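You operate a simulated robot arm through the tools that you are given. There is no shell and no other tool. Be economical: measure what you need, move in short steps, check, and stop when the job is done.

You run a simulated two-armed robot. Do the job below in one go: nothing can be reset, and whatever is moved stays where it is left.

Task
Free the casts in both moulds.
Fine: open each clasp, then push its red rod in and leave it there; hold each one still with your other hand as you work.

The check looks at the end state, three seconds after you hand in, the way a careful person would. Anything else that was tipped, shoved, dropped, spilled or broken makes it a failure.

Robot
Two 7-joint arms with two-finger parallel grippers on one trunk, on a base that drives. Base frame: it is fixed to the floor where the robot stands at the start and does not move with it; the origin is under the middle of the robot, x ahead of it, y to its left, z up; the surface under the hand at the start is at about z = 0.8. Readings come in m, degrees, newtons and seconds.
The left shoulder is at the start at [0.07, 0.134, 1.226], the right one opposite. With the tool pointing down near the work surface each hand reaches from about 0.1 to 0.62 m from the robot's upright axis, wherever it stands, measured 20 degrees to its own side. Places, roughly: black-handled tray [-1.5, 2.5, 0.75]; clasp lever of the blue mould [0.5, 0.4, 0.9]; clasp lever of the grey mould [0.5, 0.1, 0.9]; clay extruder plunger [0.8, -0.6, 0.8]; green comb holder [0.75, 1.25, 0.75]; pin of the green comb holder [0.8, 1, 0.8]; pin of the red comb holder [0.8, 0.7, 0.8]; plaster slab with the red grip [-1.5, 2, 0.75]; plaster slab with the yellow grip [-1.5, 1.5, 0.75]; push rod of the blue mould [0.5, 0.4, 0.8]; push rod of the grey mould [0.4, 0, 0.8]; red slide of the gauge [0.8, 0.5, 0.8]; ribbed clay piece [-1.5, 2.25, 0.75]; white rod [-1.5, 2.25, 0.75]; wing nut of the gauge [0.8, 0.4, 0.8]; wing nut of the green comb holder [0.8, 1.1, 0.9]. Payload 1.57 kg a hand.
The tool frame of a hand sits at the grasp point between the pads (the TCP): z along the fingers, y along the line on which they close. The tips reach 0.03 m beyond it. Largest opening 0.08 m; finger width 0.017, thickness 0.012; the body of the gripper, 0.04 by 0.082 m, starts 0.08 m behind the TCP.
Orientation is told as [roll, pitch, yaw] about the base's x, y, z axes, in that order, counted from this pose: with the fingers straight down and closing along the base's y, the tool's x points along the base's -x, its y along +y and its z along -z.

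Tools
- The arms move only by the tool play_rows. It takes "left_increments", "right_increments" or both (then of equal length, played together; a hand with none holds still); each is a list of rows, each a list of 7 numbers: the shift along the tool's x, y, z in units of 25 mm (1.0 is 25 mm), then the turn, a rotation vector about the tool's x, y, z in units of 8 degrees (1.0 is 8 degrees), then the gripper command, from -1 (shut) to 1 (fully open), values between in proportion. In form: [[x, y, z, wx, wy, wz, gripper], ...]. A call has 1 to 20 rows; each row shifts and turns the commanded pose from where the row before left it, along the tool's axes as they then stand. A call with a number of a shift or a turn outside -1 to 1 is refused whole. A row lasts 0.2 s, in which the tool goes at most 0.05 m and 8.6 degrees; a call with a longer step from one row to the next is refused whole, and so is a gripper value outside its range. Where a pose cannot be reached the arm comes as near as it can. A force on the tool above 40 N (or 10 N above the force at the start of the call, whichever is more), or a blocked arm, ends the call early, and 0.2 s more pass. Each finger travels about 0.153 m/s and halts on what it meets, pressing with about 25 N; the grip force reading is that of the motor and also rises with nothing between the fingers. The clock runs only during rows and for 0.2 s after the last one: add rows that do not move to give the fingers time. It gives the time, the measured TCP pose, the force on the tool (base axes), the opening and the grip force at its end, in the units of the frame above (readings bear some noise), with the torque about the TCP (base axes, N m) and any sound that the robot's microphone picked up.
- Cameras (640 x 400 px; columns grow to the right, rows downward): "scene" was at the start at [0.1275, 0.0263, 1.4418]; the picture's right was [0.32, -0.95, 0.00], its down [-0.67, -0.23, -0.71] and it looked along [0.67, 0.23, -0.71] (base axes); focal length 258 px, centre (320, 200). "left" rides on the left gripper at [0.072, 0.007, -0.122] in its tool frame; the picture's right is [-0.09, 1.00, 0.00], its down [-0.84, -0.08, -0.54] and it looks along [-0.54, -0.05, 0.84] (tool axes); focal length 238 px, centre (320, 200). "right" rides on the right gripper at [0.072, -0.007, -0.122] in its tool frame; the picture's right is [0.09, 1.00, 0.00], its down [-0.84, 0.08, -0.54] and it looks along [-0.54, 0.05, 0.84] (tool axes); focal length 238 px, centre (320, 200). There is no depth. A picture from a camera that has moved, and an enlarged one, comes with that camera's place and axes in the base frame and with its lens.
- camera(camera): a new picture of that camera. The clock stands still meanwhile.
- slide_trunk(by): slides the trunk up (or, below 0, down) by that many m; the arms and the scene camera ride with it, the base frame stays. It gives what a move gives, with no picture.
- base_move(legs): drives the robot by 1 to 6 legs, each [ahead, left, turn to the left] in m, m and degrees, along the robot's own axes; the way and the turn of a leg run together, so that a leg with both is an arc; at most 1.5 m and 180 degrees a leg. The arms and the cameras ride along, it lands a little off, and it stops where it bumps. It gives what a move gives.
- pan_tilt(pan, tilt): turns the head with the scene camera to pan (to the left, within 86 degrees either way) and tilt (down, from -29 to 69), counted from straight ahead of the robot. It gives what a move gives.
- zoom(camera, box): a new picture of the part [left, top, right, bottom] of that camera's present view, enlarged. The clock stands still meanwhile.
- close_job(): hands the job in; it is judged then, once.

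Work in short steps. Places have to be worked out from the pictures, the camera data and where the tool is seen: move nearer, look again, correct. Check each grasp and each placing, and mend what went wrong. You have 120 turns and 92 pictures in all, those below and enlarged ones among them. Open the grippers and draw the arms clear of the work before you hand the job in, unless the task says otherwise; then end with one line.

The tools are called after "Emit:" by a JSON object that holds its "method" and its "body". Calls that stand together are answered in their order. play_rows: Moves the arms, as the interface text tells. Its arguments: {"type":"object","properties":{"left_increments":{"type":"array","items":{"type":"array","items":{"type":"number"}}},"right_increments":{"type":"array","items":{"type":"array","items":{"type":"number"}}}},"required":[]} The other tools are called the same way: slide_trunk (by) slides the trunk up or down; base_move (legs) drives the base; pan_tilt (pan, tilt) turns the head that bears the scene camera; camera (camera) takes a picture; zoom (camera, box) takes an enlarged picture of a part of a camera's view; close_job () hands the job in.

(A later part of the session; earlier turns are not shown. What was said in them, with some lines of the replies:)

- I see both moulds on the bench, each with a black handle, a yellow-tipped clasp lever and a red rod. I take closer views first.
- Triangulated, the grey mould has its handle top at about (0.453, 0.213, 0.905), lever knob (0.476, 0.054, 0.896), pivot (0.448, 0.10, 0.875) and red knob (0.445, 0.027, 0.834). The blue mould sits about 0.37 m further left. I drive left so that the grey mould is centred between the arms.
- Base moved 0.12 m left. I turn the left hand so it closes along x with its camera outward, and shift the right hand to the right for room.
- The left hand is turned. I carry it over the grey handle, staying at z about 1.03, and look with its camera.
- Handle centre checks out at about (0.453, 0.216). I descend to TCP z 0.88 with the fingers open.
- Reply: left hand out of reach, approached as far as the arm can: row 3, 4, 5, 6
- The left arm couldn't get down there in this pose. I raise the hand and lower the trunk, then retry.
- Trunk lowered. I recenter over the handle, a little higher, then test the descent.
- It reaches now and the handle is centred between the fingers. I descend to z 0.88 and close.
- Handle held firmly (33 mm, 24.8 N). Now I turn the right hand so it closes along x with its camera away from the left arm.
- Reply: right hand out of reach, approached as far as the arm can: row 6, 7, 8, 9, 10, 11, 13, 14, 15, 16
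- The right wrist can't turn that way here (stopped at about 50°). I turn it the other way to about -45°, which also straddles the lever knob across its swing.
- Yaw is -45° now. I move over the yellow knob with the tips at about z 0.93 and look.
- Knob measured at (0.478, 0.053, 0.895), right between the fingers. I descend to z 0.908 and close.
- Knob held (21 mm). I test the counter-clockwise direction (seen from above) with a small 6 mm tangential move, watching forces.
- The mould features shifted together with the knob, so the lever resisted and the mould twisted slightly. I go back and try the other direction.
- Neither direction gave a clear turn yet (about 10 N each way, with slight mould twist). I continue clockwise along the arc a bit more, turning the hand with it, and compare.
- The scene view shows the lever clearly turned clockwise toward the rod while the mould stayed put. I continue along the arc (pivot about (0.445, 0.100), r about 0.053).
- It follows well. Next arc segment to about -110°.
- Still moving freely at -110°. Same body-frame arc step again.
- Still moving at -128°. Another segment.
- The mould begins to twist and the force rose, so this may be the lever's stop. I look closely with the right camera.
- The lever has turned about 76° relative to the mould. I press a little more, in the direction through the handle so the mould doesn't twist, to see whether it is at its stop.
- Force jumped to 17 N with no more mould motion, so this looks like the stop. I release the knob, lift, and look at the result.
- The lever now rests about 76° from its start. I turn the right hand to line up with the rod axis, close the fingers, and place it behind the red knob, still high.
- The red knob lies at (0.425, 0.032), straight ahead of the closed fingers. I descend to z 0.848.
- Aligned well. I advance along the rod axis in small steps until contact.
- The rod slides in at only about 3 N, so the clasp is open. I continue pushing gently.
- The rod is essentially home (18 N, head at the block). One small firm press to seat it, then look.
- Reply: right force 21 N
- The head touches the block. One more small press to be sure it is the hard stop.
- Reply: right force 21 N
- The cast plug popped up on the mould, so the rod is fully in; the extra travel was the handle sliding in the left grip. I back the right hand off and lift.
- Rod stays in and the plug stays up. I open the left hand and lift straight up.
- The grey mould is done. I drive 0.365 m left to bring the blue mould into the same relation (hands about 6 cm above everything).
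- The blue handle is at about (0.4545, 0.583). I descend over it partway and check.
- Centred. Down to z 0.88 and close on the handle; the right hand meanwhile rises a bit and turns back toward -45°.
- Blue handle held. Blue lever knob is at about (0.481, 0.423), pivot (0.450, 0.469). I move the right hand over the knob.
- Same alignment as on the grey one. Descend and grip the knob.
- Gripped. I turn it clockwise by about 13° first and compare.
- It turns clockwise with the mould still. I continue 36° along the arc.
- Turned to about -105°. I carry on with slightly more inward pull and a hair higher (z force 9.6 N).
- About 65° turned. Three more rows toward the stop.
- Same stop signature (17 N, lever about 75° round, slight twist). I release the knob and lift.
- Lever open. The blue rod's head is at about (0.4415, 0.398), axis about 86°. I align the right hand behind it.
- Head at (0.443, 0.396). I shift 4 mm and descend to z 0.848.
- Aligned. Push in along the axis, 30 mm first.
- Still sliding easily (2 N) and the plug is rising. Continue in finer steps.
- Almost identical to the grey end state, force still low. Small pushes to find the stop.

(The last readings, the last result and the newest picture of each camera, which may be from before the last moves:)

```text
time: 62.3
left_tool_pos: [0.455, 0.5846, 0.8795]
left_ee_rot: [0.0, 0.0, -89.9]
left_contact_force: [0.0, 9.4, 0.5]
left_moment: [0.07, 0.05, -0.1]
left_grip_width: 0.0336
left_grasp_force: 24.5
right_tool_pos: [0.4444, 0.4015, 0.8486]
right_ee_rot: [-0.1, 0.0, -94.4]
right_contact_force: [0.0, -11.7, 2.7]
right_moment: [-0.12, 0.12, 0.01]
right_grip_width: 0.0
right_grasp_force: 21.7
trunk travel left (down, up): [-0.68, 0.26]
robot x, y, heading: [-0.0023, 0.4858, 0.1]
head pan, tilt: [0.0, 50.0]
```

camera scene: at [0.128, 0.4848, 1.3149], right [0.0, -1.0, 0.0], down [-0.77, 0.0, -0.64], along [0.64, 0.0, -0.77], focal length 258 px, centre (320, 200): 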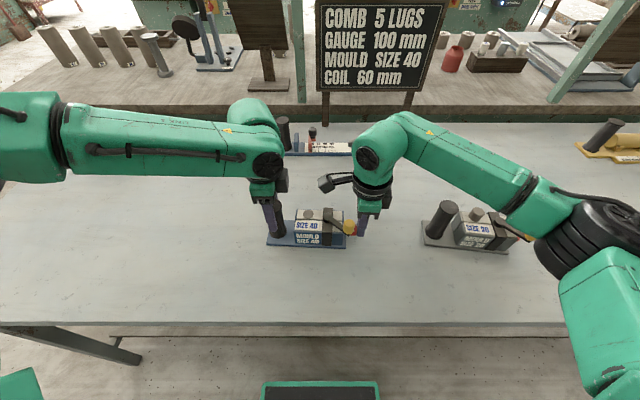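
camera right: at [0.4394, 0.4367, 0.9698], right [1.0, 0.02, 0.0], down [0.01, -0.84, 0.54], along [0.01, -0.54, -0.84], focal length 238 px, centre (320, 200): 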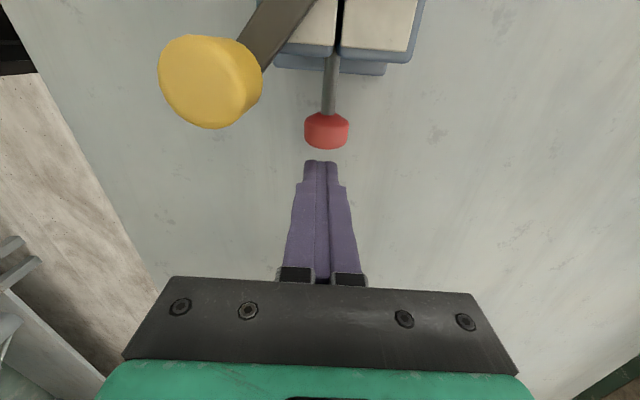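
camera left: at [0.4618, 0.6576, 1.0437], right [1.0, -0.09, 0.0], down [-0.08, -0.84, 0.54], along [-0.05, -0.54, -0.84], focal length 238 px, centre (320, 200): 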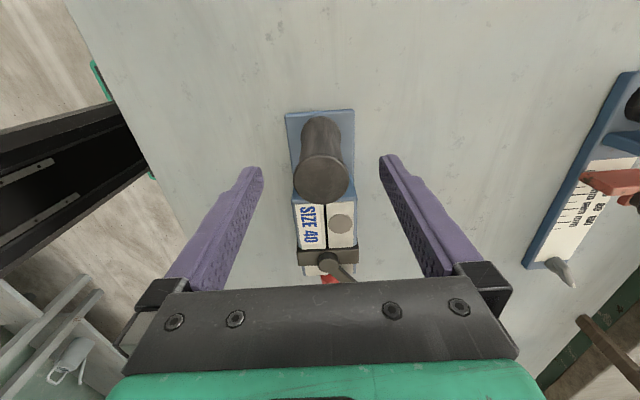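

Force jumped to 11.7 N with no travel: the hard stop. I back off, lift the right hand, and then check.

Emit:
{"method": "play_rows", "body": {"right_increments": [[-0.4, 0, 0, 0, 0, 0, -1], [-1, 0, 0, 0, 0, 0, -1], [-0.6, 0, 0, 0, 0, 0, -1], [0, 0, -1, 0, 0, 0, -1], [0, 0, -1, 0, 0, 0, -1], [0, 0, -1, 0, 0, 0, -1], [0, 0, -1, 0, 0, 0, -1], [0, 0, -1, 0, 0, 0, -1], [0, 0, -1, 0, 0, 0, -1], [0, 0, -1, 0, 0, 0, -1]]}}

Emit:
{"method": "play_rows", "body": {"left_increments": [[0, 0, 0, 0, 0, 0, 0], [0, 0, 0, 0, 0, 0, 1], [0, 0, 0, 0, 0, 0, 1], [0, 0, -0.7, 0, 0, 0, 1], [0, 0, -1, 0, 0, 0, 1], [0, 0, -1, 0, 0, 0, 1], [0, 0, -1, 0, 0, 0, 1], [0, 0, -1, 0, 0, 0, 1], [0, 0, -1, 0, 0, 0, 1]], "right_increments": [[0, 0, 0, 0, 0, 0, 0], [0, 0, 0, 0, 0, 0, 1], [0, 0, 0, 0, 0, 0, 1], [0, 0, 0, 0, 0, 0, 1], [0, 0, 0, 0, 0, 0, 1], [0, 0, 0, 0, 0, 0, 1], [0, 0, 0, 0, 0, 0, 1], [0, 0, 0, 0, 0, 0, 1], [0, 0, 0, 0, 0, 0, 1]]}}

Emit:
{"method": "camera", "body": {"camera": "scene"}}

Emit:
{"method": "zoom", "body": {"camera": "scene", "box": [210, 160, 402, 280]}}

Emit:
{"method": "zoom", "body": {"camera": "scene", "box": [390, 160, 582, 280]}}

```text
time: 64.5
left_tool_pos: [0.4547, 0.5841, 0.8794]
left_ee_rot: [0.1, 0.0, -89.8]
left_contact_force: [-0.3, -0.1, -0.8]
left_moment: [-0.16, 0.2, -0.03]
left_grip_width: 0.0333
left_grasp_force: 24.8
right_tool_pos: [0.44, 0.3522, 1.0239]
right_ee_rot: [-0.1, 0.1, -94.2]
right_contact_force: [0.2, -0.3, -0.1]
right_moment: [0.04, 0.0, -0.01]
right_grip_width: 0.0001
right_grasp_force: 21.1
trunk travel left (down, up): [-0.68, 0.26]
robot x, y, heading: [-0.0004, 0.4841, 0.2]
head pan, tilt: [0.0, 50.0]
```

```text
time: 66.5
left_tool_pos: [0.4548, 0.5847, 1.0229]
left_ee_rot: [0.1, 0.0, -89.7]
left_contact_force: [-0.9, 0.5, -0.6]
left_moment: [0.03, 0.03, 0.01]
left_grip_width: 0.0802
left_grasp_force: 0.0
right_tool_pos: [0.44, 0.3513, 1.0241]
right_ee_rot: [0.0, 0.0, -94.3]
right_contact_force: [0.3, -0.1, -0.4]
right_moment: [0.0, 0.02, 0.01]
right_grip_width: 0.0799
right_grasp_force: 0.0
trunk travel left (down, up): [-0.68, 0.26]
robot x, y, heading: [-0.0002, 0.4852, 0.0]
head pan, tilt: [0.0, 50.0]
```

```text
32 pictures are left
camera scene: at [0.1272, 0.4844, 1.315], right [0.0, -1.0, 0.0], down [-0.77, 0.0, -0.64], along [0.64, 0.0, -0.77], focal length 258 px, centre (320, 200)
```

scene: 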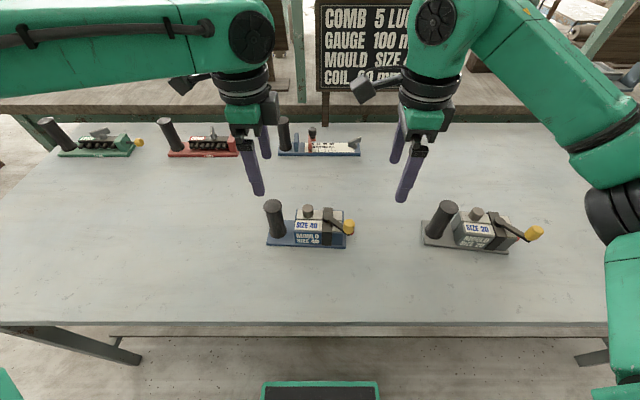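

```text
3.33 times, centred on (306, 220) of scene
camera zoom: at [0.1272, 0.4844, 1.315], right [0.0, -1.0, 0.0], down [-0.77, 0.0, -0.64], along [0.64, 0.0, -0.77], focal length 859 px, centre (367, 133)
```

zoom: 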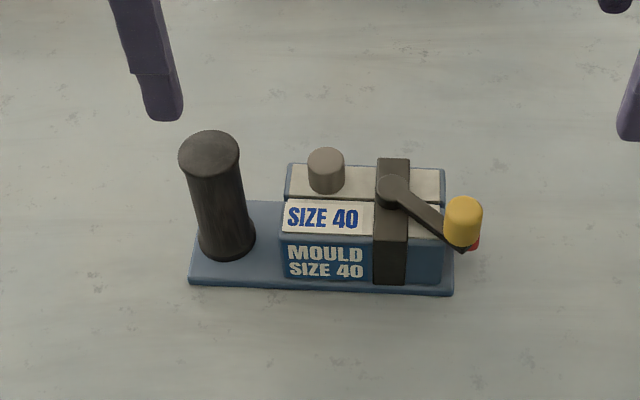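

```text
3.33 times, centred on (486, 220) of scene
camera zoom: at [0.1272, 0.4844, 1.315], right [0.0, -1.0, 0.0], down [-0.77, 0.0, -0.64], along [0.64, 0.0, -0.77], focal length 859 px, centre (-233, 133)
```

zoom: 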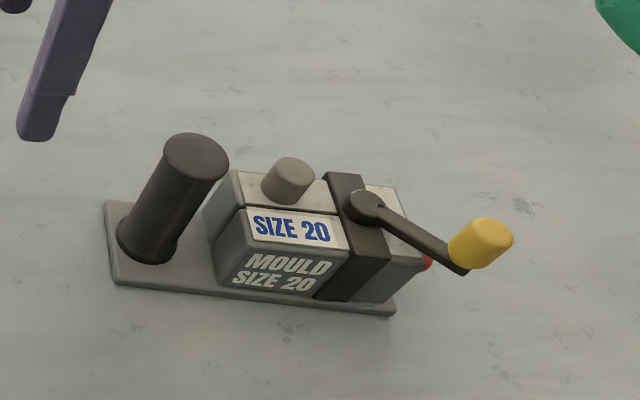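

Both clasps are open, both rods are in and both plugs are up. Everything else is untouched, the grippers are open and the arms are clear, so I hand in.

Emit:
{"method": "close_job", "body": {}}

```text
The job is handed in.
```

Both moulds are freed: each clasp is open, each red rod is pushed in to its stop and both cast plugs are up; the grey mould slid about 8 mm and turned a few degrees while I worked, and the blue one turned slightly.
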